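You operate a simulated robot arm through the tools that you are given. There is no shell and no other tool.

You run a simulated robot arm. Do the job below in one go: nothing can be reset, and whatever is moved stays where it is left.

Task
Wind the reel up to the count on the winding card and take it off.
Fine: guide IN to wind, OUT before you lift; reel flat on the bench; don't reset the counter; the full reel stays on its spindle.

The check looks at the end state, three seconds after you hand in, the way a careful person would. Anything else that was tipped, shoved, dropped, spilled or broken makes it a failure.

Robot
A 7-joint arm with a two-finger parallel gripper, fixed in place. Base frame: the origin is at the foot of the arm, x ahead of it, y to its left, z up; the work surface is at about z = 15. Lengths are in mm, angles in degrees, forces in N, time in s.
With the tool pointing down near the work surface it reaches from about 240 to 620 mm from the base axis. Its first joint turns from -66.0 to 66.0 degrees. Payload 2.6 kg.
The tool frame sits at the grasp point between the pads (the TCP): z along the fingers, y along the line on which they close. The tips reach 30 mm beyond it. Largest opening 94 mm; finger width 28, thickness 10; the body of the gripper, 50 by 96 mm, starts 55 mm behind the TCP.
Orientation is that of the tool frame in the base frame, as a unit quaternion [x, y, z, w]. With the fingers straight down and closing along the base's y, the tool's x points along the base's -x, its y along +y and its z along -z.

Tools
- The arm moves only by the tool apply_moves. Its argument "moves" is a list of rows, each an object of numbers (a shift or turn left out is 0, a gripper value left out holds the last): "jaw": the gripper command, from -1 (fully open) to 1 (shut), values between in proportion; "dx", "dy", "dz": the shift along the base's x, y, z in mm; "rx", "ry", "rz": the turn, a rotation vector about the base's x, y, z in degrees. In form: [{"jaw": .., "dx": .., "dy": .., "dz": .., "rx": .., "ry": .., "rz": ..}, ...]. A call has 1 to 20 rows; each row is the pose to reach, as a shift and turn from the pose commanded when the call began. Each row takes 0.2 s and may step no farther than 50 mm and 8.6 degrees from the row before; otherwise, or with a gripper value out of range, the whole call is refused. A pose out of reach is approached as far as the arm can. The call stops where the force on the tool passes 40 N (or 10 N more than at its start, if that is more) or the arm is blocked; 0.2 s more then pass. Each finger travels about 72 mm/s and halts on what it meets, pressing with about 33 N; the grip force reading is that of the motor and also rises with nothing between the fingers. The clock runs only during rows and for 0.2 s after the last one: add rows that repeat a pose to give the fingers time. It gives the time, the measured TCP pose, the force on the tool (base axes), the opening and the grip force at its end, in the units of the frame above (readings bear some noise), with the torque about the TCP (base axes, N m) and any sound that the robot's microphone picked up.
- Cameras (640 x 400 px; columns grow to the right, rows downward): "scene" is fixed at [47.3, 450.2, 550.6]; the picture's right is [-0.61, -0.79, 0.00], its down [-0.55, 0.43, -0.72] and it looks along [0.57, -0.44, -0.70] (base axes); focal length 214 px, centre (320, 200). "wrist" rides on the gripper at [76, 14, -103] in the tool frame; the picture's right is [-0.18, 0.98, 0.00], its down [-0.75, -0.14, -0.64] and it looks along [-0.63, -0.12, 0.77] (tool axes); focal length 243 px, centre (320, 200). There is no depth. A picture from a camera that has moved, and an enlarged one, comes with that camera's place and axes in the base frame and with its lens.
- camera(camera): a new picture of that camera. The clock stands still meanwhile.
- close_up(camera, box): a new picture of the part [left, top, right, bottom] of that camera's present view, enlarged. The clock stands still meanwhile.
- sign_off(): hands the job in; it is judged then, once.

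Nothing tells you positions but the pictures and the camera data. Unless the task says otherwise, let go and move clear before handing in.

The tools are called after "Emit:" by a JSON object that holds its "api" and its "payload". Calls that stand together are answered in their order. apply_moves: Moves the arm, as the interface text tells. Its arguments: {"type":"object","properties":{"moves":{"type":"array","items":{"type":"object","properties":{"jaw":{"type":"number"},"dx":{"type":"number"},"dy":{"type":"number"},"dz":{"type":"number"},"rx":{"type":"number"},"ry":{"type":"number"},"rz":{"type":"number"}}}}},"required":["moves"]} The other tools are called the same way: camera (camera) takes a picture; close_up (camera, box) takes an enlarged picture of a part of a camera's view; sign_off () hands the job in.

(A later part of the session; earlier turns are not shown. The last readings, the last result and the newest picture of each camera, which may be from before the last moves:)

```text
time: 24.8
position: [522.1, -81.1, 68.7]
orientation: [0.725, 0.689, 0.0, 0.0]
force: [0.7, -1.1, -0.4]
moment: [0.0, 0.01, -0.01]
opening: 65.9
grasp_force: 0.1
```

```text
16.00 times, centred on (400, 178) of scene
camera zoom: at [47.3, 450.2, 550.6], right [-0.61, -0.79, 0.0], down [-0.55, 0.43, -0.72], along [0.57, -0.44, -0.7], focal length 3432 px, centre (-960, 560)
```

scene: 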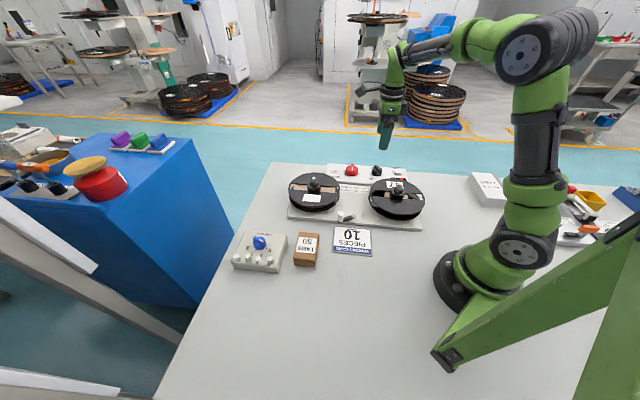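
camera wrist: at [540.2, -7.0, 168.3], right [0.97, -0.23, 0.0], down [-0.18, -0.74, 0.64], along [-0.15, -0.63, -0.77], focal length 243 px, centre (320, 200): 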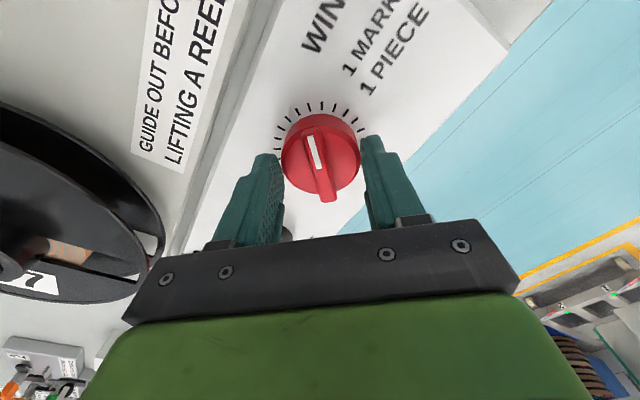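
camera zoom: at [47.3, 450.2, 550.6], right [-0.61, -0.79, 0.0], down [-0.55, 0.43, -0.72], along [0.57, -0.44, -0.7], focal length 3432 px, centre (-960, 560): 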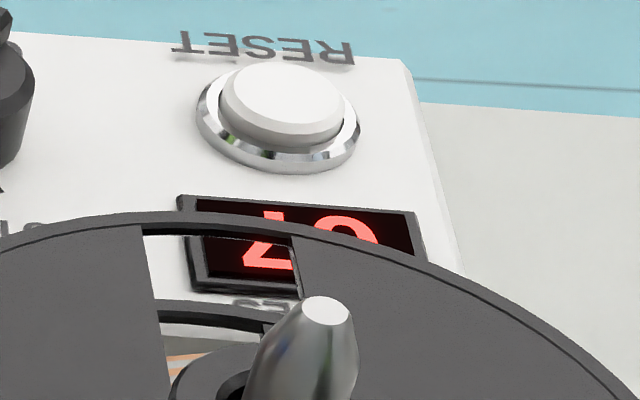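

The counter holds at 07 with the knob released. The forces put the knob axis about 1.4 mm toward -y from my tool axis, so I'll shift by that and re-grip.

Emit:
{"api": "apply_moves", "payload": {"moves": [{"dx": 0.3, "dy": -1.4, "jaw": -0.4}, {"dx": 0.3, "dy": -1.4, "jaw": -0.2}, {"dx": 0.3, "dy": -1.4, "jaw": 0.1}, {"dx": 0.3, "dy": -1.4, "jaw": 0.5}, {"dx": 0.3, "dy": -1.4, "jaw": 1}, {"dx": 0.3, "dy": -1.4, "jaw": 1}]}}

Emit:
{"api": "close_up", "payload": {"camera": "scene", "box": [380, 165, 420, 190]}}

```text
time: 26.2
position: [523.4, -82.3, 67.1]
orientation: [0.724, 0.689, 0.0, 0.001]
force: [16.5, -2.9, -8.8]
moment: [0.1, -0.38, -0.02]
opening: 49.6
grasp_force: 45.0
```

```text
16.00 times, centred on (400, 178) of scene
camera zoom: at [47.3, 450.2, 550.6], right [-0.61, -0.79, 0.0], down [-0.55, 0.43, -0.72], along [0.57, -0.44, -0.7], focal length 3432 px, centre (-960, 560)
```

zoom: 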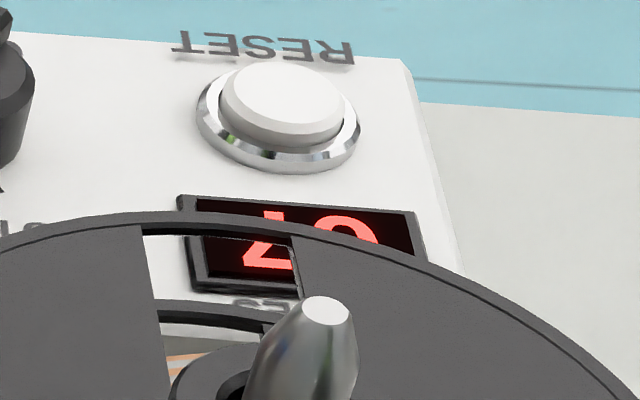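

Gripped again at 07, with a mild +x pull of 16 N. I'll relax it with a small x shift, then turn one mark at a time.

Emit:
{"api": "apply_moves", "payload": {"moves": [{"dx": 0.5}, {"dx": 0.8}, {"dx": 0.8}]}}

Emit:
{"api": "apply_moves", "payload": {"moves": [{"rz": -4}, {"rz": -8}, {"rz": -12}, {"rz": -15}, {"rz": -15}]}}

Emit:
{"api": "close_up", "payload": {"camera": "scene", "box": [380, 165, 420, 190]}}

Emit:
{"api": "close_up", "payload": {"camera": "wrist", "box": [250, 90, 400, 210]}}

```text
time: 27.0
position: [522.9, -84.0, 67.3]
orientation: [0.725, 0.689, 0.0, 0.001]
force: [11.2, -2.0, 0.2]
moment: [-0.3, -0.14, -0.01]
opening: 49.8
grasp_force: 44.6
```

```text
time: 28.2
position: [524.5, -83.9, 68.3]
orientation: [0.809, 0.587, 0.001, 0.001]
force: [19.0, -3.6, -0.5]
moment: [-0.24, -0.19, 0.02]
opening: 49.3
grasp_force: 45.5
```

```text
16.00 times, centred on (400, 178) of scene
camera zoom: at [47.3, 450.2, 550.6], right [-0.61, -0.79, 0.0], down [-0.55, 0.43, -0.72], along [0.57, -0.44, -0.7], focal length 3432 px, centre (-960, 560)
```

zoom: 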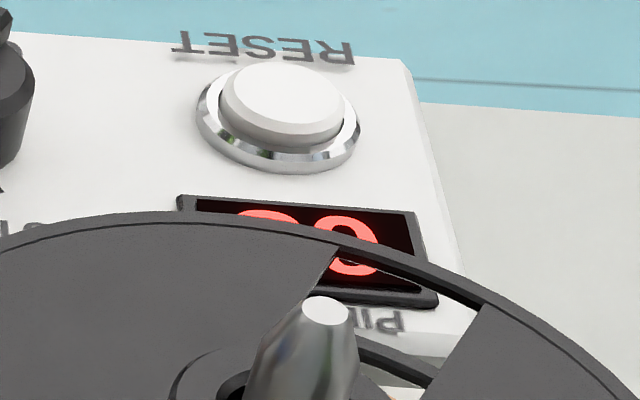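

```text
3.33 times, centred on (325, 150) of wrist
camera zoom: at [559.4, -16.1, 169.1], right [0.88, -0.48, 0.0], down [-0.37, -0.67, 0.64], along [-0.31, -0.56, -0.77], focal length 809 px, centre (303, 367)
```

zoom: 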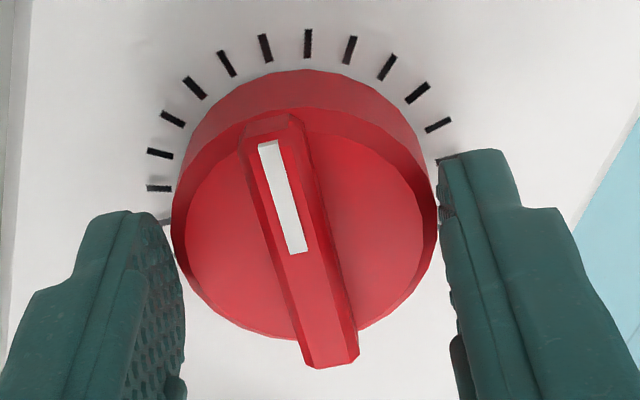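

The counter shows the curved foot of an 8, so 08. Force is modest, so I'll turn one more mark and check for 09.

Emit:
{"api": "apply_moves", "payload": {"moves": [{"rz": -4, "dx": 0.5}, {"rz": -8, "dx": 0.5}, {"rz": -12, "dx": 0.5}, {"rz": -15, "dx": 0.5}, {"rz": -15, "dx": 0.5}]}}

Emit:
{"api": "close_up", "payload": {"camera": "scene", "box": [380, 165, 420, 190]}}

Emit:
{"api": "camera", "payload": {"camera": "wrist"}}

```text
time: 29.4
position: [524.0, -84.6, 68.4]
orientation: [0.878, 0.478, 0.0, 0.0]
force: [21.7, -3.2, -5.5]
moment: [0.65, -1.0, -0.01]
opening: 49.7
grasp_force: 44.9
```

```text
16.00 times, centred on (400, 178) of scene
camera zoom: at [47.3, 450.2, 550.7], right [-0.61, -0.79, 0.0], down [-0.55, 0.43, -0.72], along [0.57, -0.44, -0.7], focal length 3432 px, centre (-960, 560)
```

zoom: 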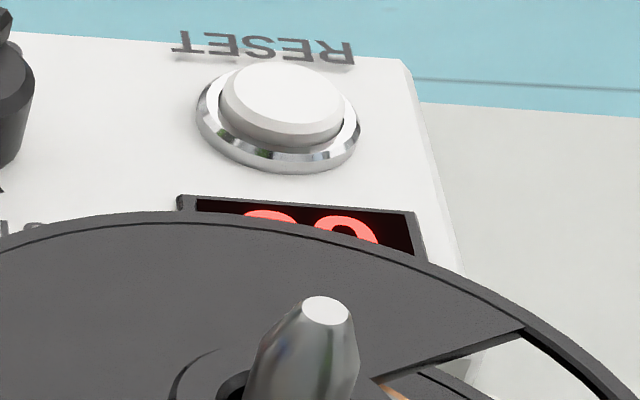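

```text
taken
camera wrist: at [575.9, -28.0, 169.0], right [0.72, -0.69, 0.0], down [-0.53, -0.55, 0.64], along [-0.44, -0.47, -0.77], focal length 243 px, centre (320, 200)
```

wrist: 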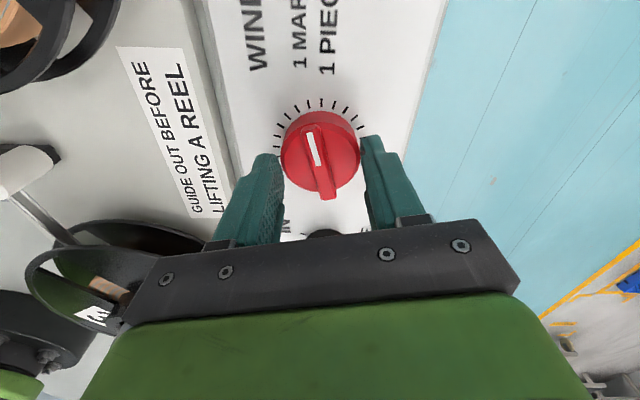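

Total turn is 75° (five marks), consistent with 09. I'll make the final 15° and then check the counter.

Emit:
{"api": "apply_moves", "payload": {"moves": [{"rz": -4, "dx": 0.3}, {"rz": -8, "dx": 0.3}, {"rz": -12, "dx": 0.3}, {"rz": -15, "dx": 0.3}, {"rz": -15, "dx": 0.3}]}}

Emit:
{"api": "close_up", "payload": {"camera": "scene", "box": [380, 165, 420, 190]}}

Emit:
{"api": "close_up", "payload": {"camera": "wrist", "box": [250, 90, 400, 210]}}

```text
time: 30.6
position: [523.3, -83.6, 69.0]
orientation: [0.934, 0.357, 0.0, 0.001]
force: [10.4, -3.9, 11.3]
moment: [-0.17, -0.03, 0.0]
opening: 49.8
grasp_force: 44.5
```

```text
16.00 times, centred on (400, 178) of scene
camera zoom: at [47.2, 450.2, 550.6], right [-0.61, -0.79, 0.0], down [-0.55, 0.43, -0.72], along [0.57, -0.44, -0.7], focal length 3432 px, centre (-960, 560)
```

zoom: 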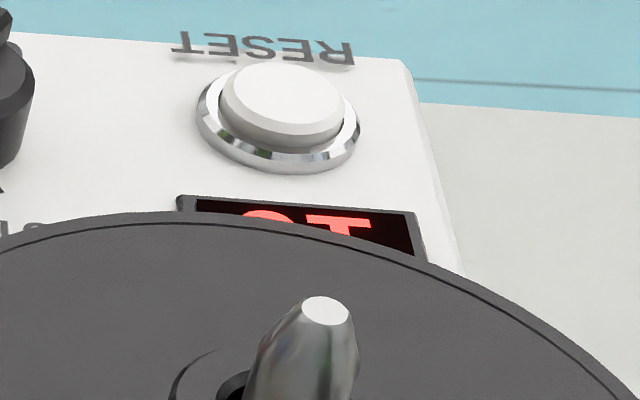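

```text
3.33 times, centred on (325, 150) of wrist
camera zoom: at [588.9, -44.0, 169.1], right [0.52, -0.85, 0.0], down [-0.66, -0.4, 0.64], along [-0.55, -0.33, -0.77], focal length 809 px, centre (303, 367)
```

zoom: 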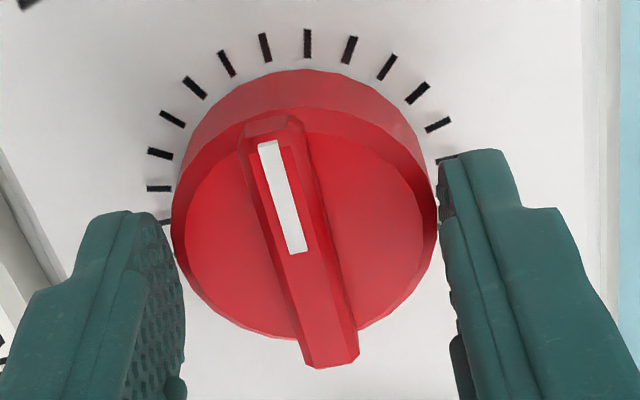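

The counter now shows 10. I'll release the wind knob, rise, and go back over the guide knob with the fingers aligned to its IN position.

Emit:
{"api": "apply_moves", "payload": {"moves": [{"jaw": 0.05}, {"jaw": -0.3}, {"jaw": -0.3}, {"jaw": -0.3, "dz": 20}, {"dz": 50}, {"dz": 82}, {"dz": 82}]}}

Emit:
{"api": "apply_moves", "payload": {"moves": [{"jaw": -0.2, "rz": 8, "dx": -8, "dy": -10}, {"rz": 16, "dx": -16, "dy": -20}, {"rz": 24, "dx": -24, "dy": -30}, {"rz": 32, "dx": -32, "dy": -40}, {"rz": 40, "dx": -40, "dy": -50}, {"rz": 48, "dx": -48, "dy": -60}, {"rz": 56, "dx": -56, "dy": -70}, {"rz": 63, "dx": -64.4, "dy": -77.6}, {"rz": 63, "dx": -64.4, "dy": -77.6}]}}

Emit:
{"api": "camera", "payload": {"camera": "wrist"}}

Emit:
{"api": "close_up", "payload": {"camera": "wrist", "box": [190, 70, 370, 180]}}

Emit:
{"api": "close_up", "payload": {"camera": "scene", "box": [280, 150, 430, 240]}}

```text
time: 32.2
position: [525.1, -84.0, 149.0]
orientation: [0.933, 0.359, 0.0, -0.001]
force: [-0.2, -0.1, -0.3]
moment: [0.01, 0.02, -0.02]
opening: 61.2
grasp_force: 0.0
```

```text
time: 34.2
position: [458.9, -161.0, 151.0]
orientation: [0.608, 0.794, 0.0, 0.0]
force: [0.0, -0.5, 1.2]
moment: [0.02, -0.02, 0.01]
opening: 56.3
grasp_force: 0.0
```

```text
taken
camera wrist: at [453.0, -84.1, 250.2], right [1.0, 0.08, 0.0], down [0.06, -0.76, 0.64], along [0.05, -0.64, -0.77], focal length 243 px, centre (320, 200)
```

wrist: 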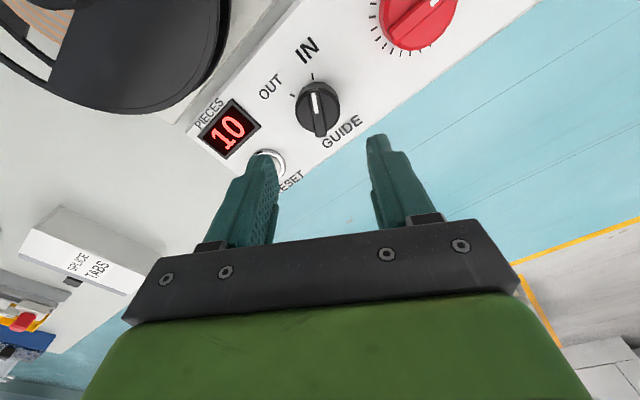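

```text
3.56 times, centred on (280, 125) of wrist
camera zoom: at [453.0, -84.1, 250.2], right [1.0, 0.08, 0.0], down [0.06, -0.76, 0.64], along [0.05, -0.64, -0.77], focal length 863 px, centre (462, 467)
```

zoom: 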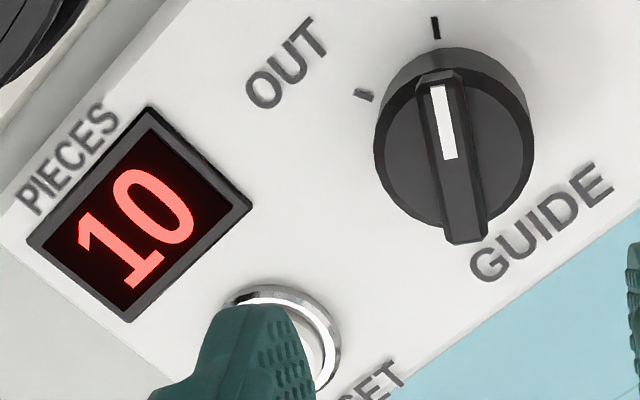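

```text
4.27 times, centred on (355, 195) of scene
camera zoom: at [47.3, 450.2, 550.6], right [-0.61, -0.79, 0.0], down [-0.55, 0.43, -0.72], along [0.57, -0.44, -0.7], focal length 915 px, centre (171, 221)
```

zoom: 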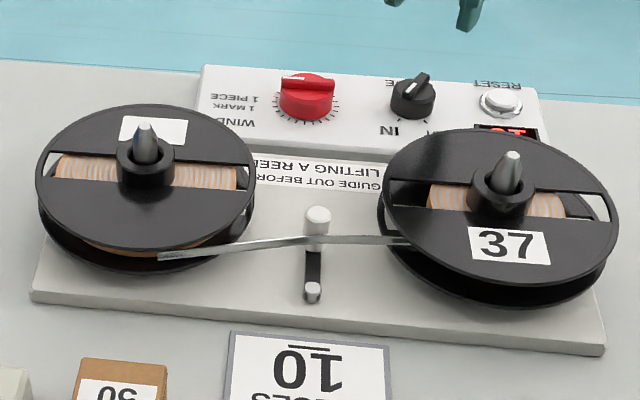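

The counter clearly reads 10, the tape is wound, and the guide is still IN. Now I'll go down on the guide knob to turn it back to OUT.

Emit:
{"api": "apply_moves", "payload": {"moves": [{"dx": -0.8, "dy": -0.4, "dz": -25}, {"dx": -0.8, "dy": -0.4, "dz": -50}, {"dx": -0.8, "dy": -0.4, "dz": -70}, {"dx": -0.8, "dy": -0.4, "dz": -80}, {"dx": -0.8, "dy": -0.4, "dz": -80}, {"jaw": 0.1, "dx": -0.8, "dy": -0.4, "dz": -80}, {"jaw": 0.5, "dx": -0.8, "dy": -0.4, "dz": -80}, {"jaw": 1, "dx": -0.8, "dy": -0.4, "dz": -80}, {"jaw": 1, "dx": -0.8, "dy": -0.4, "dz": -80}]}}

Emit:
{"api": "close_up", "payload": {"camera": "wrist", "box": [250, 100, 400, 220]}}

```text
time: 36.2
position: [457.7, -162.1, 69.7]
orientation: [0.609, 0.793, -0.001, 0.0]
force: [-9.0, -0.3, 1.3]
moment: [0.13, 0.26, 0.05]
opening: 39.4
grasp_force: 44.9
```

```text
3.33 times, centred on (325, 160) of wrist
camera zoom: at [451.9, -85.7, 170.7], right [1.0, 0.08, 0.0], down [0.06, -0.76, 0.64], along [0.05, -0.64, -0.77], focal length 809 px, centre (303, 333)
```

zoom: 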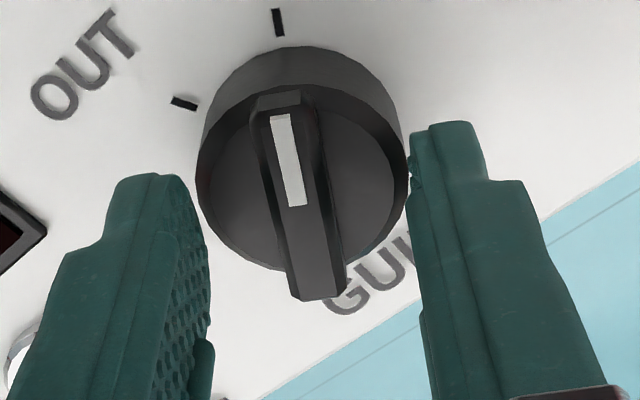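

I'm holding the guide knob body (39.4 mm) with low side forces. I'll turn it 60° counter-clockwise to OUT.

Emit:
{"api": "apply_moves", "payload": {"moves": [{"rz": 5}, {"rz": 10}, {"rz": 15}, {"rz": 20}, {"rz": 25}, {"rz": 30}, {"rz": 35}, {"rz": 40}, {"rz": 45}, {"rz": 50}, {"rz": 55}, {"rz": 60}, {"rz": 60}]}}

Emit:
{"api": "close_up", "payload": {"camera": "wrist", "box": [250, 100, 400, 220]}}

Emit:
{"api": "close_up", "payload": {"camera": "scene", "box": [280, 150, 430, 240]}}

```text
time: 39.0
position: [458.9, -161.3, 69.7]
orientation: [0.129, 0.992, 0.001, 0.001]
force: [19.8, -2.7, -15.3]
moment: [-0.08, -0.32, 0.01]
opening: 39.2
grasp_force: 45.0
```

```text
3.33 times, centred on (325, 160) of wrist
camera zoom: at [388.3, -128.5, 170.6], right [0.43, 0.9, 0.0], down [0.69, -0.33, 0.64], along [0.58, -0.28, -0.77], focal length 809 px, centre (303, 333)
```

zoom: 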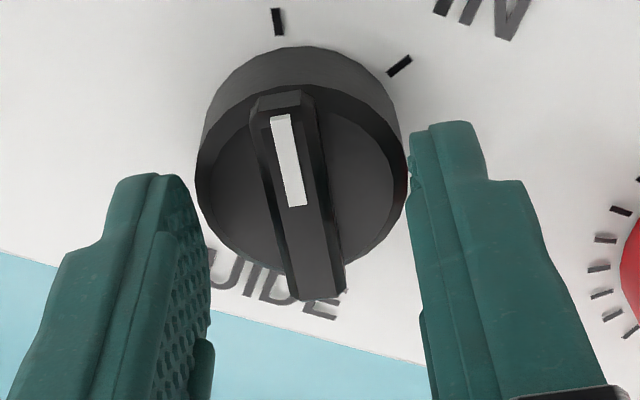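

```text
4.27 times, centred on (355, 195) of scene
camera zoom: at [47.3, 450.2, 550.7], right [-0.61, -0.79, 0.0], down [-0.55, 0.43, -0.72], along [0.57, -0.44, -0.7], focal length 915 px, centre (171, 221)
```

zoom: 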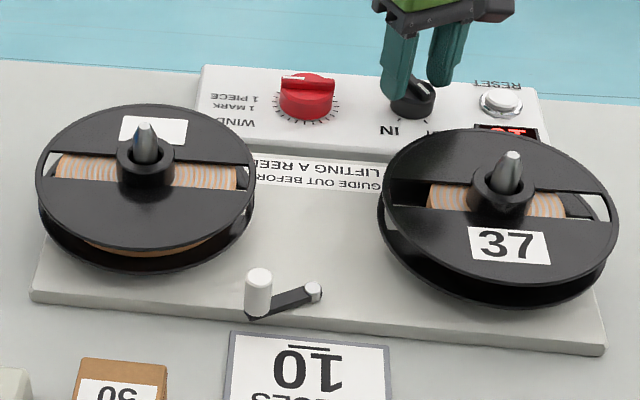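

The guide is at OUT and the lever and tape are clear. I'll release, rise well up, and move to look down at reel 37's hub.

Emit:
{"api": "apply_moves", "payload": {"moves": [{"jaw": -0.1}, {"jaw": -0.2}, {"jaw": -0.2}, {"dz": 20}, {"dz": 60}, {"dz": 100}, {"dz": 140}, {"dz": 140}]}}

Emit:
{"api": "apply_moves", "payload": {"moves": [{"jaw": -0.3, "dx": -36, "dy": 20, "rz": 5}, {"dx": -72, "dy": 40, "rz": 10}, {"dx": -108, "dy": 60, "rz": 15}, {"dx": -145, "dy": 80, "rz": 15}, {"dx": -145, "dy": 80, "rz": 15}]}}

Emit:
{"api": "camera", "payload": {"camera": "wrist"}}

Emit:
{"api": "close_up", "payload": {"camera": "scene", "box": [340, 120, 440, 240]}}

```text
time: 40.8
position: [458.9, -161.3, 211.8]
orientation: [0.13, 0.991, 0.0, 0.0]
force: [0.6, 0.6, 0.1]
moment: [-0.01, -0.03, 0.01]
opening: 56.4
grasp_force: 0.0
```

```text
time: 42.0
position: [312.9, -80.4, 210.0]
orientation: [0.0, 1.0, 0.0, 0.0]
force: [1.1, -0.1, -0.1]
moment: [-0.02, 0.04, -0.01]
opening: 61.1
grasp_force: 0.1
```

```text
taken
camera wrist: at [235.7, -67.3, 312.1], right [0.18, 0.98, 0.0], down [0.75, -0.14, 0.64], along [0.63, -0.12, -0.77], focal length 243 px, centre (320, 200)
```

wrist: 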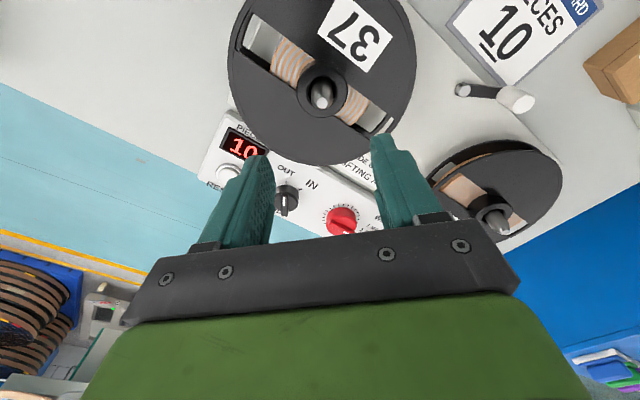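

```text
3.33 times, centred on (390, 180) of scene
camera zoom: at [47.2, 450.2, 550.6], right [-0.61, -0.79, 0.0], down [-0.55, 0.43, -0.72], along [0.57, -0.44, -0.7], focal length 715 px, centre (87, 267)
```

zoom: 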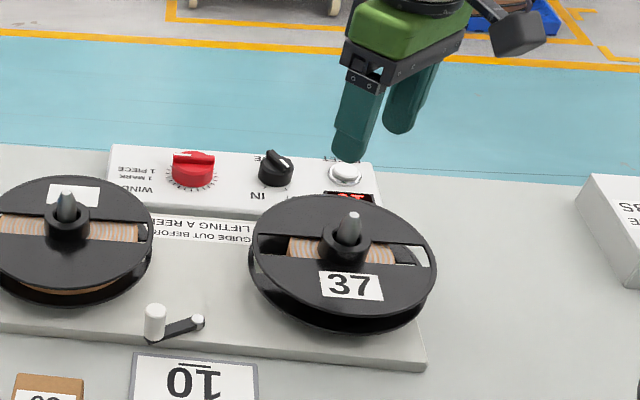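

Emit:
{"api": "close_up", "payload": {"camera": "wrist", "box": [250, 40, 390, 150]}}

Emit:
{"api": "close_up", "payload": {"camera": "scene", "box": [370, 170, 425, 222]}}

```text
3.64 times, centred on (320, 95) of wrist
camera zoom: at [235.7, -67.3, 312.1], right [0.18, 0.98, 0.0], down [0.75, -0.14, 0.64], along [0.63, -0.12, -0.77], focal length 882 px, centre (320, 582)
```

zoom: 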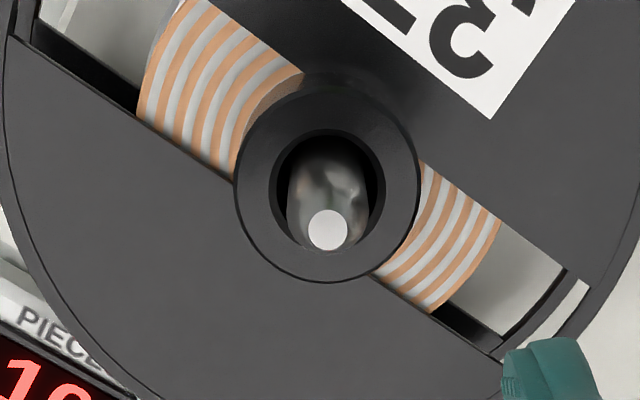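

```text
7.69 times, centred on (398, 196) of scene
camera zoom: at [47.2, 450.2, 550.6], right [-0.61, -0.79, 0.0], down [-0.55, 0.43, -0.72], along [0.57, -0.44, -0.7], focal length 1650 px, centre (-276, 231)
```

zoom: 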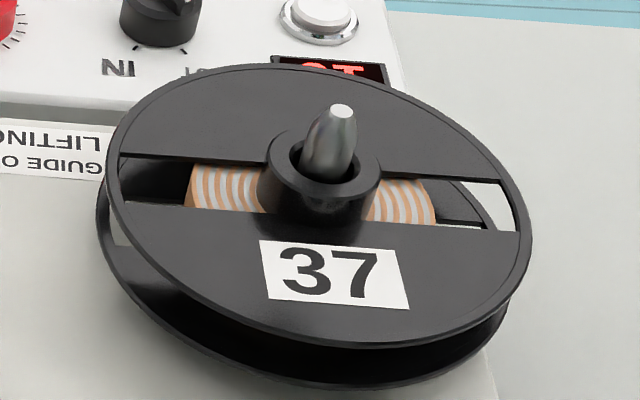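

The reel's hub collar (about 48 mm across) is near (304, -78), its top around z 74, the flange near z 62, and the spindle tip near z 102. I'll centre over it, come down to just above the spindle tip, and check.

Emit:
{"api": "apply_moves", "payload": {"moves": [{"jaw": -0.6, "dx": -5, "dy": 2}, {"dx": -8.8, "dy": 3.9, "dz": -20}, {"dx": -8.8, "dy": 3.9, "dz": -45}, {"dx": -8.8, "dy": 3.9, "dz": -68}, {"dx": -8.8, "dy": 3.9, "dz": -68}]}}

Emit:
{"api": "camera", "payload": {"camera": "wrist"}}

Emit:
{"api": "close_up", "payload": {"camera": "wrist", "box": [230, 50, 410, 190]}}

Emit:
{"api": "close_up", "payload": {"camera": "scene", "box": [360, 130, 440, 225]}}

```text
time: 43.2
position: [303.9, -77.4, 141.8]
orientation: [0.0, 1.0, 0.0, 0.001]
force: [-0.3, -0.1, 0.6]
moment: [0.0, 0.03, -0.01]
opening: 75.0
grasp_force: 0.0
```

```text
taken
camera wrist: at [226.9, -63.4, 243.0], right [0.18, 0.98, 0.0], down [0.75, -0.14, 0.64], along [0.63, -0.12, -0.77], focal length 243 px, centre (320, 200)
```

wrist: 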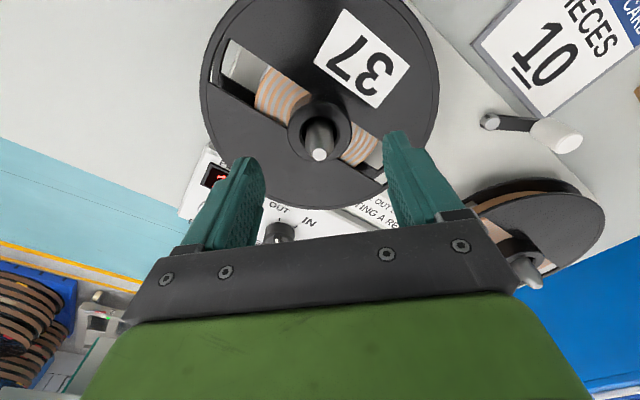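

```text
2.86 times, centred on (320, 120) of wrist
camera zoom: at [226.9, -63.4, 243.0], right [0.18, 0.98, 0.0], down [0.75, -0.14, 0.64], along [0.63, -0.12, -0.77], focal length 693 px, centre (320, 429)
```

zoom: 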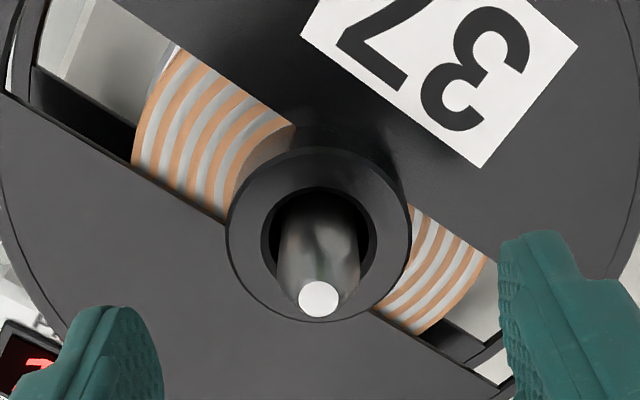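

```text
4.21 times, centred on (400, 178) of scene
camera zoom: at [47.3, 450.2, 550.6], right [-0.61, -0.79, 0.0], down [-0.55, 0.43, -0.72], along [0.57, -0.44, -0.7], focal length 903 px, centre (-17, 295)
```

zoom: 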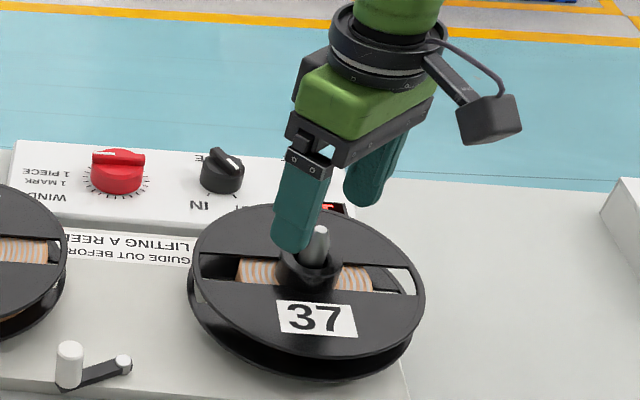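

Hub centring is within a millimetre, with collar top near z 73 and flange near z 62. I'll lower the tips to about z 64, just above the flange, and close on the collar.

Emit:
{"api": "apply_moves", "payload": {"moves": [{"dz": -15}, {"dz": -30}, {"dz": -40}, {"dz": -45.5}, {"dz": -45.5}, {"jaw": -0.2, "dz": -45.5}, {"jaw": 0.1, "dz": -45.5}, {"jaw": 0.5, "dz": -45.5}, {"jaw": 1, "dz": -45.5}, {"jaw": 1, "dz": -45.5}]}}

Emit:
{"api": "close_up", "payload": {"camera": "wrist", "box": [220, 80, 420, 230]}}

Emit:
{"api": "close_up", "payload": {"camera": "scene", "box": [360, 150, 440, 225]}}

```text
time: 45.4
position: [305.0, -76.7, 96.1]
orientation: [0.0, 1.0, -0.001, -0.001]
force: [1.0, -0.3, 0.0]
moment: [-0.05, 0.0, 0.01]
opening: 47.2
grasp_force: 33.3
```

```text
2.67 times, centred on (320, 155) of wrist
camera zoom: at [227.6, -63.9, 196.8], right [0.18, 0.98, 0.0], down [0.75, -0.14, 0.64], along [0.63, -0.12, -0.77], focal length 647 px, centre (320, 320)
```

zoom: 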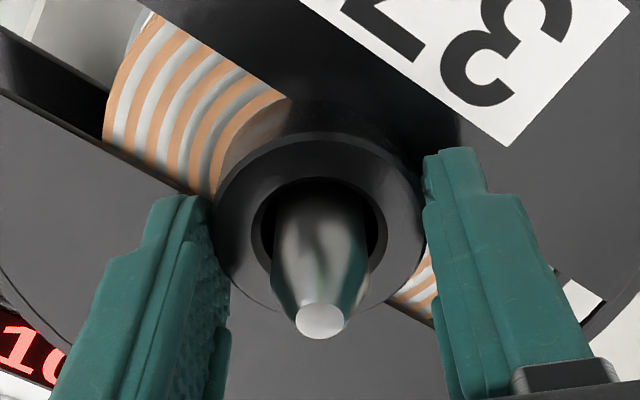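

```text
5.33 times, centred on (400, 188) of scene
camera zoom: at [47.3, 450.2, 550.6], right [-0.61, -0.79, 0.0], down [-0.55, 0.43, -0.72], along [0.57, -0.44, -0.7], focal length 1144 px, centre (-107, 267)
```

zoom: 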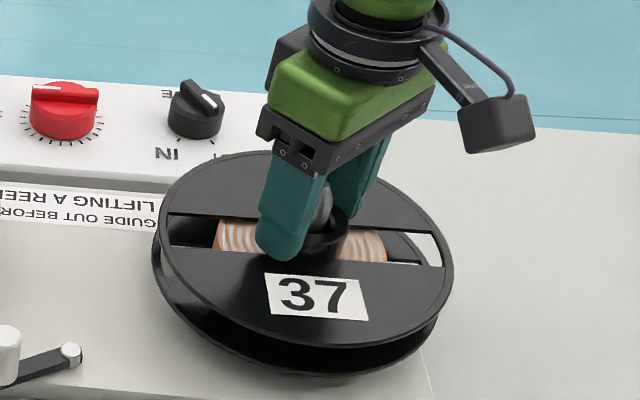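

The collar is gripped (47.2 mm) with no side force. I'll lift slowly and straight, first 25 mm, to check it comes freely.

Emit:
{"api": "apply_moves", "payload": {"moves": [{"dz": 2}, {"dz": 5}, {"dz": 10}, {"dz": 15}, {"dz": 20}, {"dz": 25}, {"dz": 25}]}}

Emit:
{"api": "close_up", "payload": {"camera": "scene", "box": [340, 130, 440, 225]}}

Emit:
{"api": "close_up", "payload": {"camera": "wrist", "box": [220, 80, 420, 230]}}

```text
time: 47.0
position: [303.8, -78.5, 121.4]
orientation: [0.0, 1.0, 0.0, -0.001]
force: [-0.7, -0.2, -1.3]
moment: [0.01, 0.0, -0.01]
opening: 47.1
grasp_force: 32.9
```

```text
4.21 times, centred on (390, 178) of scene
camera zoom: at [47.3, 450.2, 550.6], right [-0.61, -0.79, 0.0], down [-0.55, 0.43, -0.72], along [0.57, -0.44, -0.7], focal length 903 px, centre (25, 295)
```

zoom: 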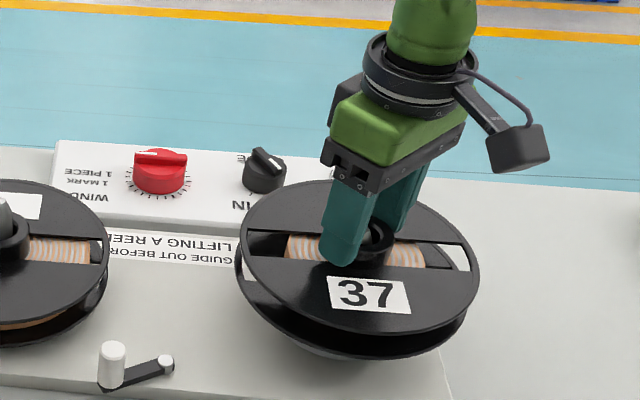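

```text
2.67 times, centred on (320, 155) of wrist
camera zoom: at [226.9, -63.7, 222.3], right [0.18, 0.98, 0.0], down [0.75, -0.14, 0.64], along [0.63, -0.12, -0.77], focal length 647 px, centre (320, 320)
```

zoom: 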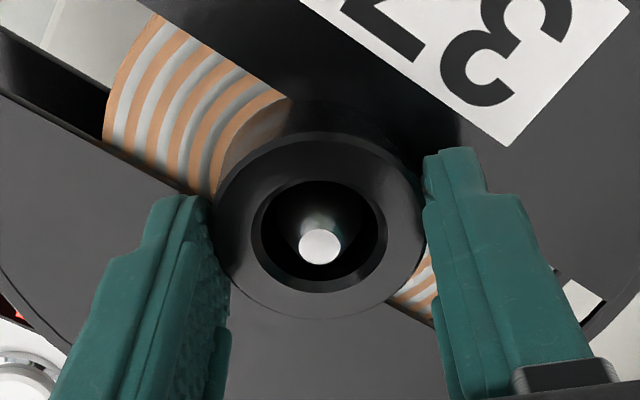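

The reel comes up freely, staying level, with the spindle sliding out. I'll raise it well clear of everything.

Emit:
{"api": "apply_moves", "payload": {"moves": [{"dz": 10}, {"dz": 20}, {"dz": 35}, {"dz": 50}, {"dz": 65}, {"dz": 80}, {"dz": 95}, {"dz": 110}, {"dz": 120}, {"dz": 120}]}}

Emit:
{"api": "camera", "payload": {"camera": "scene"}}

Emit:
{"api": "camera", "payload": {"camera": "wrist"}}

```text
time: 49.2
position: [304.9, -76.6, 240.9]
orientation: [0.001, 1.0, 0.0, 0.0]
force: [-0.7, -0.2, -0.9]
moment: [0.01, 0.03, -0.03]
opening: 47.1
grasp_force: 32.9
```

```text
taken
```

scene: 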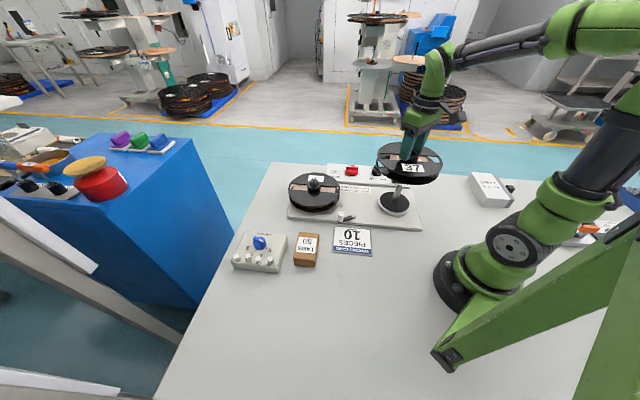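

```text
taken
camera wrist: at [227.9, -63.6, 342.9], right [0.18, 0.98, 0.0], down [0.75, -0.14, 0.64], along [0.63, -0.12, -0.77], focal length 243 px, centre (320, 200)
```

wrist: 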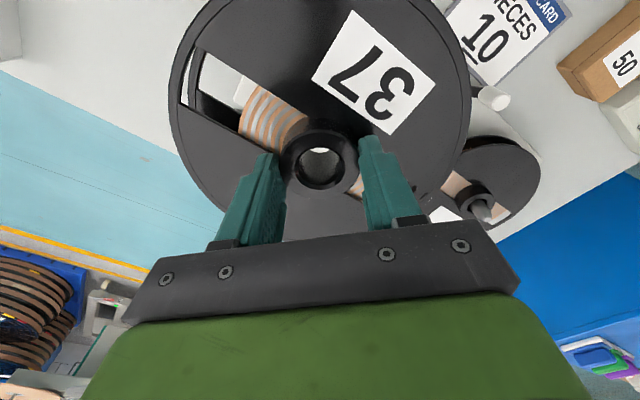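

The reel is free of its spindle and held level. I'll swing it in an arc at this height to the open bench area in front of the card and tab box, around (156, 262).

Emit:
{"api": "apply_moves", "payload": {"moves": [{"jaw": 1, "dx": 4.7, "dy": 24.9, "rz": 4.6}, {"dx": 7.4, "dy": 49.9, "rz": 9.2}, {"dx": 8.1, "dy": 75, "rz": 13.8}, {"dx": 6.7, "dy": 100.1, "rz": 18.4}, {"dx": 3.4, "dy": 124.8, "rz": 23}, {"dx": -1.9, "dy": 149.2, "rz": 27.6}, {"dx": -9.1, "dy": 173.1, "rz": 32.2}, {"dx": -18.2, "dy": 196.2, "rz": 36.8}, {"dx": -29.2, "dy": 218.5, "rz": 41.4}, {"dx": -41.8, "dy": 239.8, "rz": 46}, {"dx": -56.1, "dy": 260, "rz": 50.6}, {"dx": -71.9, "dy": 278.9, "rz": 55.2}, {"dx": -89.2, "dy": 296.5, "rz": 59.8}, {"dx": -107.7, "dy": 312.6, "rz": 64.4}, {"dx": -127.5, "dy": 327.1, "rz": 69}, {"dx": -148.3, "dy": 339.9, "rz": 73.6}, {"dx": -148.3, "dy": 339.9, "rz": 73.6}]}}

Emit:
{"api": "camera", "payload": {"camera": "scene"}}

Emit:
{"api": "camera", "payload": {"camera": "wrist"}}

```text
time: 52.8
position: [154.8, 262.9, 240.6]
orientation: [-0.601, 0.8, 0.0, -0.001]
force: [0.2, -0.1, -1.1]
moment: [0.01, 0.0, -0.01]
opening: 47.3
grasp_force: 32.2
```

```text
taken
```

scene: 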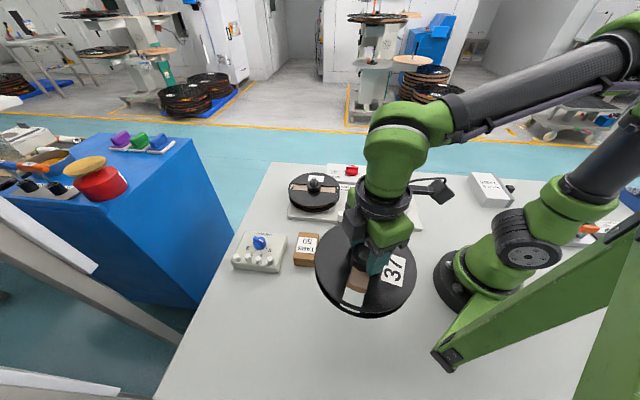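

```text
taken
camera wrist: at [119.6, 193.4, 341.9], right [-0.89, 0.45, 0.0], down [0.35, 0.68, 0.64], along [0.29, 0.57, -0.77], focal length 243 px, centre (320, 200)
```

wrist: 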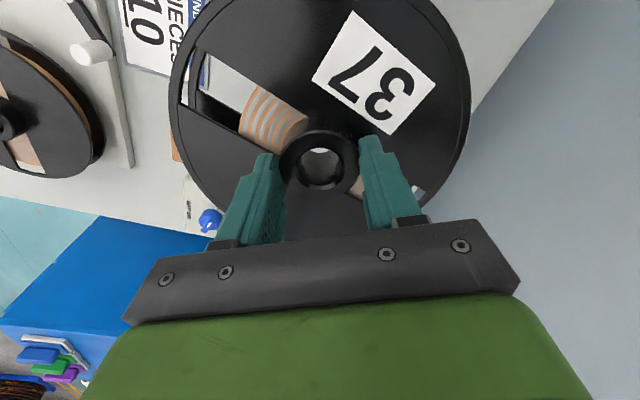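

The reel is over empty bench with good margins on all sides. I'll lower it most of the way, then check clearances before touching down.

Emit:
{"api": "apply_moves", "payload": {"moves": [{"dz": -20}, {"dz": -40}, {"dz": -60}, {"dz": -80}, {"dz": -100}, {"dz": -115}, {"dz": -130}, {"dz": -140}, {"dz": -140}]}}

Emit:
{"api": "camera", "payload": {"camera": "scene"}}

Emit:
{"api": "close_up", "payload": {"camera": "scene", "box": [270, 210, 450, 330]}}

Emit:
{"api": "camera", "payload": {"camera": "wrist"}}

```text
time: 54.8
position: [156.2, 262.0, 101.4]
orientation: [-0.599, 0.801, 0.0, 0.0]
force: [-0.8, -0.2, -1.7]
moment: [0.0, 0.01, -0.01]
opening: 47.2
grasp_force: 33.2
```

```text
taken
```

scene: 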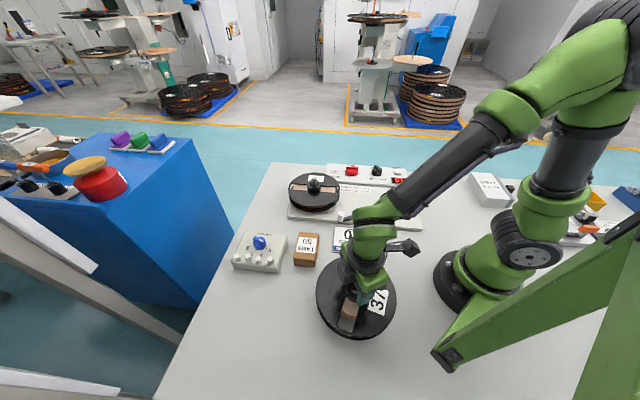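

```text
3.33 times, centred on (360, 270) of scene
camera zoom: at [47.3, 450.2, 550.6], right [-0.61, -0.79, 0.0], down [-0.55, 0.43, -0.72], along [0.57, -0.44, -0.7], focal length 715 px, centre (187, -33)
```

zoom: 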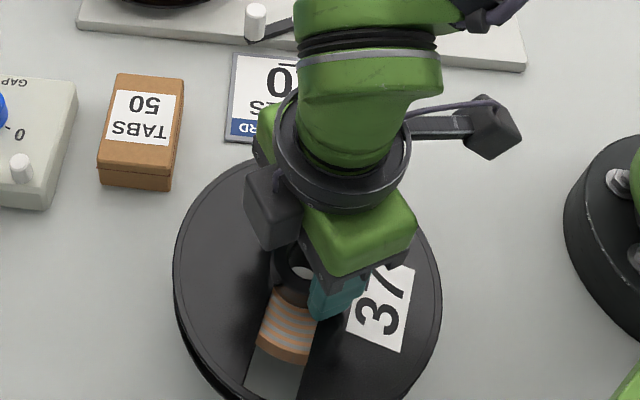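

```text
taken
camera wrist: at [120.4, 192.4, 202.8], right [-0.89, 0.45, 0.0], down [0.35, 0.68, 0.64], along [0.29, 0.57, -0.77], focal length 243 px, centre (320, 200)
```

wrist: 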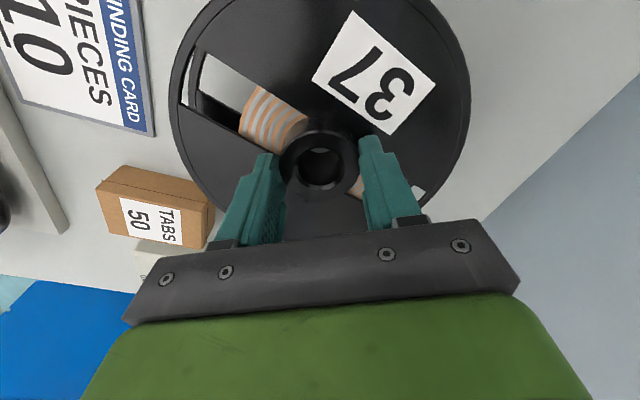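

Clearances to the card and tab box are about 40 mm. Now I'll lower gently in small steps, watching for contact with the bench.

Emit:
{"api": "apply_moves", "payload": {"moves": [{"dz": -4}, {"dz": -8}, {"dz": -12}, {"dz": -15}, {"dz": -15}]}}

Emit:
{"api": "close_up", "payload": {"camera": "scene", "box": [300, 240, 420, 350]}}

```text
time: 56.0
position: [156.4, 260.7, 85.3]
orientation: [-0.599, 0.8, 0.0, 0.0]
force: [-0.3, -0.1, -2.3]
moment: [-0.03, -0.01, -0.01]
opening: 47.1
grasp_force: 33.0
```

```text
3.64 times, centred on (360, 295) of scene
camera zoom: at [47.3, 450.2, 550.6], right [-0.61, -0.79, 0.0], down [-0.55, 0.43, -0.72], along [0.57, -0.44, -0.7], focal length 780 px, centre (174, -146)
```

zoom: 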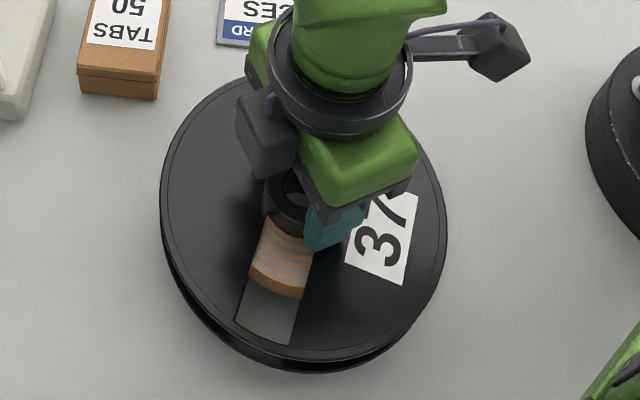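

Emit:
{"api": "apply_moves", "payload": {"moves": [{"dz": -1.5}, {"dz": -3}, {"dz": -4.5}, {"dz": -4.5}]}}

Emit:
{"api": "apply_moves", "payload": {"moves": [{"dz": -1}, {"dz": -2}, {"dz": -2}]}}

```text
time: 57.0
position: [157.6, 260.3, 82.4]
orientation: [-0.599, 0.801, 0.0, 0.0]
force: [0.2, 0.2, -1.5]
moment: [-0.02, -0.01, 0.02]
opening: 47.4
grasp_force: 33.0
```

```text
time: 57.8
position: [155.5, 260.3, 79.4]
orientation: [-0.599, 0.801, 0.0, 0.0]
force: [-0.3, -0.6, -1.5]
moment: [0.07, 0.01, 0.0]
opening: 47.2
grasp_force: 32.8
```

The reel is still hanging free (about -1.5 N) at a TCP height of about 78. I'll keep lowering in small steps until the force shows contact.

Emit:
{"api": "apply_moves", "payload": {"moves": [{"dz": -1}, {"dz": -2}, {"dz": -2}]}}

Emit:
{"api": "close_up", "payload": {"camera": "scene", "box": [310, 290, 410, 350]}}

```text
time: 58.6
position: [156.9, 262.2, 78.5]
orientation: [-0.599, 0.801, 0.0, 0.0]
force: [0.4, 0.1, -1.5]
moment: [-0.02, 0.01, 0.01]
opening: 47.1
grasp_force: 33.5
```

```text
6.40 times, centred on (360, 320) of scene
camera zoom: at [47.3, 450.2, 550.6], right [-0.61, -0.79, 0.0], down [-0.55, 0.43, -0.72], along [0.57, -0.44, -0.7], focal length 1373 px, centre (64, -568)
```

zoom: 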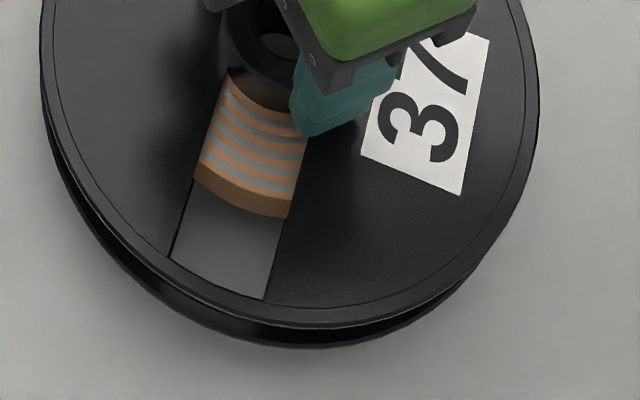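

Emit:
{"api": "apply_moves", "payload": {"moves": [{"dz": -1}, {"dz": -2}, {"dz": -3}, {"dz": -3}]}}

Emit:
{"api": "apply_moves", "payload": {"moves": [{"dz": -1}, {"dz": -2}, {"dz": -2}]}}

```text
time: 59.6
position: [156.7, 261.2, 75.0]
orientation: [-0.599, 0.8, 0.0, 0.0]
force: [-0.7, -1.4, -0.7]
moment: [-0.01, -0.02, -0.04]
opening: 47.1
grasp_force: 32.9
```

```text
time: 60.4
position: [156.2, 261.3, 73.1]
orientation: [-0.599, 0.801, 0.0, 0.0]
force: [0.3, -0.5, -2.6]
moment: [-0.02, -0.03, -0.01]
opening: 47.2
grasp_force: 32.7
```

The wrist is still carrying the reel's weight with no contact at a TCP height of about 71. I'll continue in 1 mm steps.

Emit:
{"api": "apply_moves", "payload": {"moves": [{"dz": -1}, {"dz": -2}, {"dz": -2}]}}

Emit:
{"api": "apply_moves", "payload": {"moves": [{"dz": -1}, {"dz": -2}, {"dz": -2}]}}

Emit:
{"api": "close_up", "payload": {"camera": "scene", "box": [310, 290, 410, 350]}}

```text
time: 61.2
position: [155.7, 262.1, 71.6]
orientation: [-0.599, 0.801, 0.0, 0.001]
force: [-0.1, -0.7, -1.3]
moment: [0.0, -0.03, 0.01]
opening: 47.3
grasp_force: 33.3
```

```text
time: 62.0
position: [157.3, 262.1, 67.9]
orientation: [-0.599, 0.801, 0.0, 0.0]
force: [0.0, 0.0, -1.5]
moment: [0.04, 0.01, 0.02]
opening: 47.3
grasp_force: 33.2
```

```text
6.40 times, centred on (360, 320) of scene
camera zoom: at [47.3, 450.2, 550.6], right [-0.61, -0.79, 0.0], down [-0.55, 0.43, -0.72], along [0.57, -0.44, -0.7], focal length 1373 px, centre (64, -568)
```

zoom: 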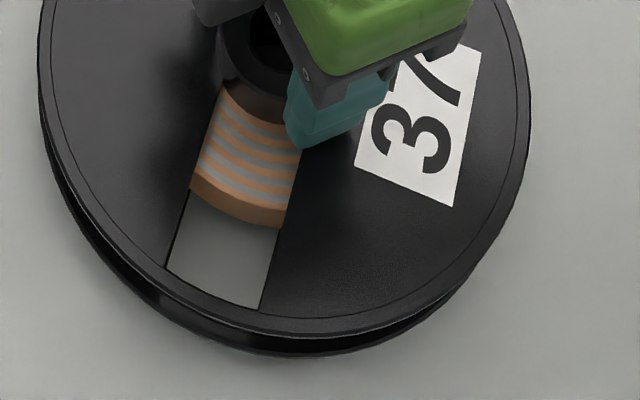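

Emit:
{"api": "apply_moves", "payload": {"moves": [{"dz": -1}, {"dz": -2}, {"dz": -2}]}}

Emit:
{"api": "apply_moves", "payload": {"moves": [{"dz": -1}, {"dz": -2}, {"dz": -2}]}}

```text
time: 62.8
position: [156.2, 261.6, 67.2]
orientation: [-0.599, 0.8, 0.0, 0.0]
force: [-0.3, 0.9, -1.7]
moment: [0.0, 0.0, 0.0]
opening: 47.1
grasp_force: 33.4
```

```text
time: 63.6
position: [156.5, 261.4, 63.9]
orientation: [-0.599, 0.801, 0.0, 0.0]
force: [-0.9, 0.5, -1.1]
moment: [0.0, 0.05, -0.03]
opening: 47.1
grasp_force: 33.6
```

The force still shows only the reel's own weight. I'll look closely at the gap under the reel before going lower.

Emit:
{"api": "camera", "payload": {"camera": "scene"}}

Emit:
{"api": "close_up", "payload": {"camera": "scene", "box": [310, 240, 410, 350]}}

Emit:
{"api": "camera", "payload": {"camera": "wrist"}}

Emit:
{"api": "close_up", "payload": {"camera": "wrist", "box": [220, 80, 420, 230]}}

```text
taken
```

scene: 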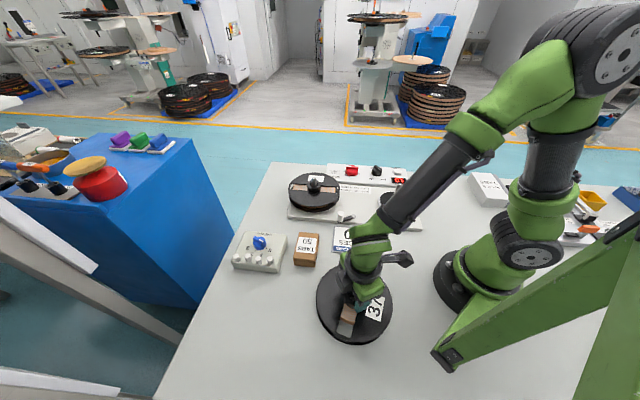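

```text
3.64 times, centred on (360, 295) of scene
camera zoom: at [47.3, 450.2, 550.6], right [-0.61, -0.79, 0.0], down [-0.55, 0.43, -0.72], along [0.57, -0.44, -0.7], focal length 780 px, centre (174, -146)
```

zoom: 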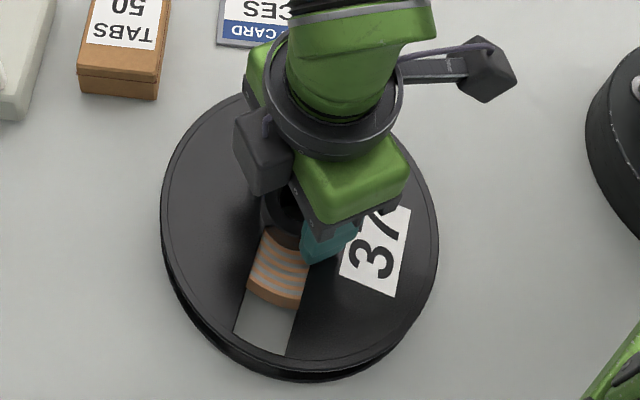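

```text
taken
camera wrist: at [120.2, 192.5, 165.1], right [-0.89, 0.45, 0.0], down [0.35, 0.68, 0.64], along [0.29, 0.57, -0.77], focal length 243 px, centre (320, 200)
```

wrist: 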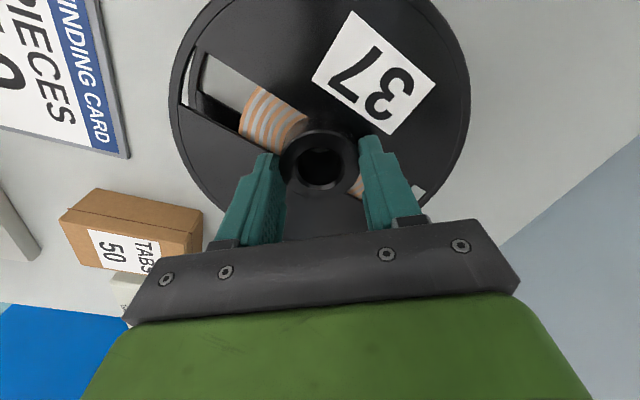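

```text
2.67 times, centred on (320, 155) of wrist
camera zoom: at [120.2, 192.5, 165.1], right [-0.89, 0.45, 0.0], down [0.35, 0.68, 0.64], along [0.29, 0.57, -0.77], focal length 647 px, centre (320, 320)
```

zoom: 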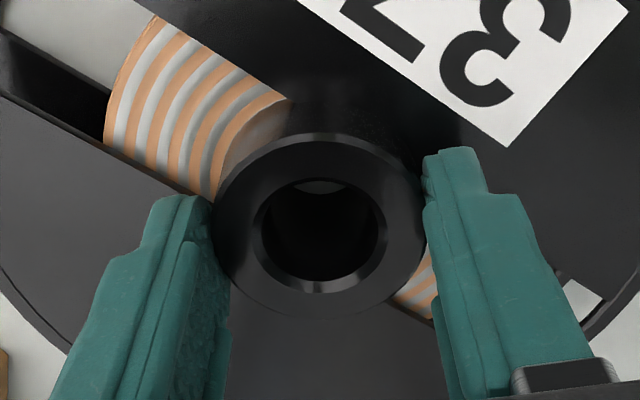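

The hub bore is going dark, so the bench is very close and the reel hasn't slipped in the grip. I'll continue in 1 mm steps.

Emit:
{"api": "apply_moves", "payload": {"moves": [{"dz": -1}, {"dz": -1}]}}

Emit:
{"api": "apply_moves", "payload": {"moves": [{"dz": -1}, {"dz": -1}]}}

Emit:
{"api": "apply_moves", "payload": {"moves": [{"dz": -1}, {"dz": -1}]}}

```text
time: 64.2
position: [156.6, 261.9, 64.2]
orientation: [-0.598, 0.801, 0.0, 0.0]
force: [-3.0, -8.2, 24.7]
moment: [-0.24, 0.29, -0.01]
opening: 47.4
grasp_force: 33.3
```

```text
time: 64.8
position: [156.5, 261.8, 62.2]
orientation: [-0.599, 0.801, 0.0, 0.001]
force: [-5.8, -7.0, 22.5]
moment: [-0.32, 0.02, -0.1]
opening: 47.2
grasp_force: 33.2
```

```text
time: 65.4
position: [155.5, 261.8, 62.1]
orientation: [-0.599, 0.801, 0.0, 0.002]
force: [1.8, -2.9, 21.6]
moment: [-0.22, 0.21, -0.09]
opening: 46.9
grasp_force: 33.0
```

Contact: about 22 N upward, so the reel is resting on the bench. I'll ease up 1 mm to take the load off, open the fingers evenly, and lift straight away.

Emit:
{"api": "apply_moves", "payload": {"moves": [{"jaw": 1, "dz": 0.7}, {"dz": 1}, {"dz": 1}]}}

Emit:
{"api": "apply_moves", "payload": {"moves": [{"jaw": -0.1, "dz": 0.5}, {"jaw": -0.3, "dz": 0.8}, {"jaw": -0.6, "dz": 1}, {"jaw": -0.6, "dz": 1}, {"dz": 8}, {"dz": 25}, {"dz": 25}]}}

Emit:
{"api": "camera", "payload": {"camera": "wrist"}}

Emit:
{"api": "close_up", "payload": {"camera": "scene", "box": [310, 240, 410, 350]}}

```text
time: 66.2
position: [156.4, 261.7, 63.1]
orientation: [-0.599, 0.801, 0.0, -0.001]
force: [1.2, -1.0, -2.1]
moment: [-0.01, 0.01, 0.0]
opening: 46.9
grasp_force: 33.1
```

```text
time: 67.8
position: [156.7, 262.5, 88.8]
orientation: [-0.599, 0.801, 0.0, 0.0]
force: [0.5, 0.3, -0.1]
moment: [-0.04, 0.04, -0.02]
opening: 75.5
grasp_force: 0.0
```

```text
taken
camera wrist: at [120.4, 192.9, 189.3], right [-0.89, 0.45, 0.0], down [0.35, 0.68, 0.64], along [0.29, 0.57, -0.77], focal length 243 px, centre (320, 200)
```

wrist: 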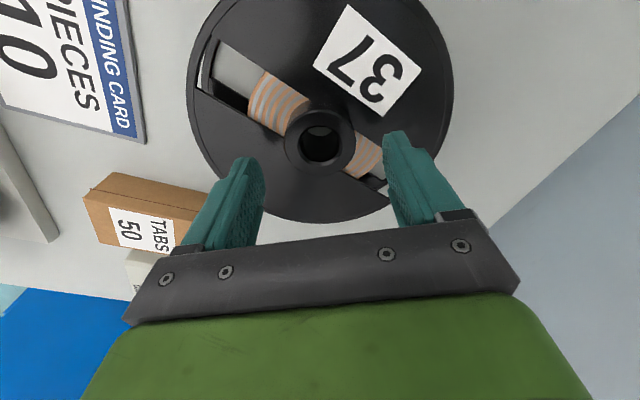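

```text
3.64 times, centred on (360, 295) of scene
camera zoom: at [47.3, 450.2, 550.6], right [-0.61, -0.79, 0.0], down [-0.55, 0.43, -0.72], along [0.57, -0.44, -0.7], focal length 780 px, centre (174, -146)
```

zoom: 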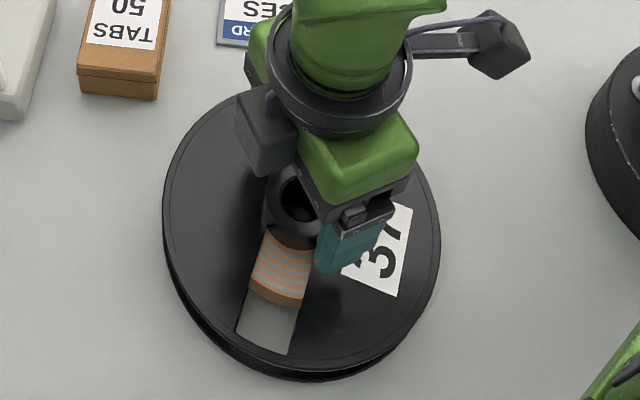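

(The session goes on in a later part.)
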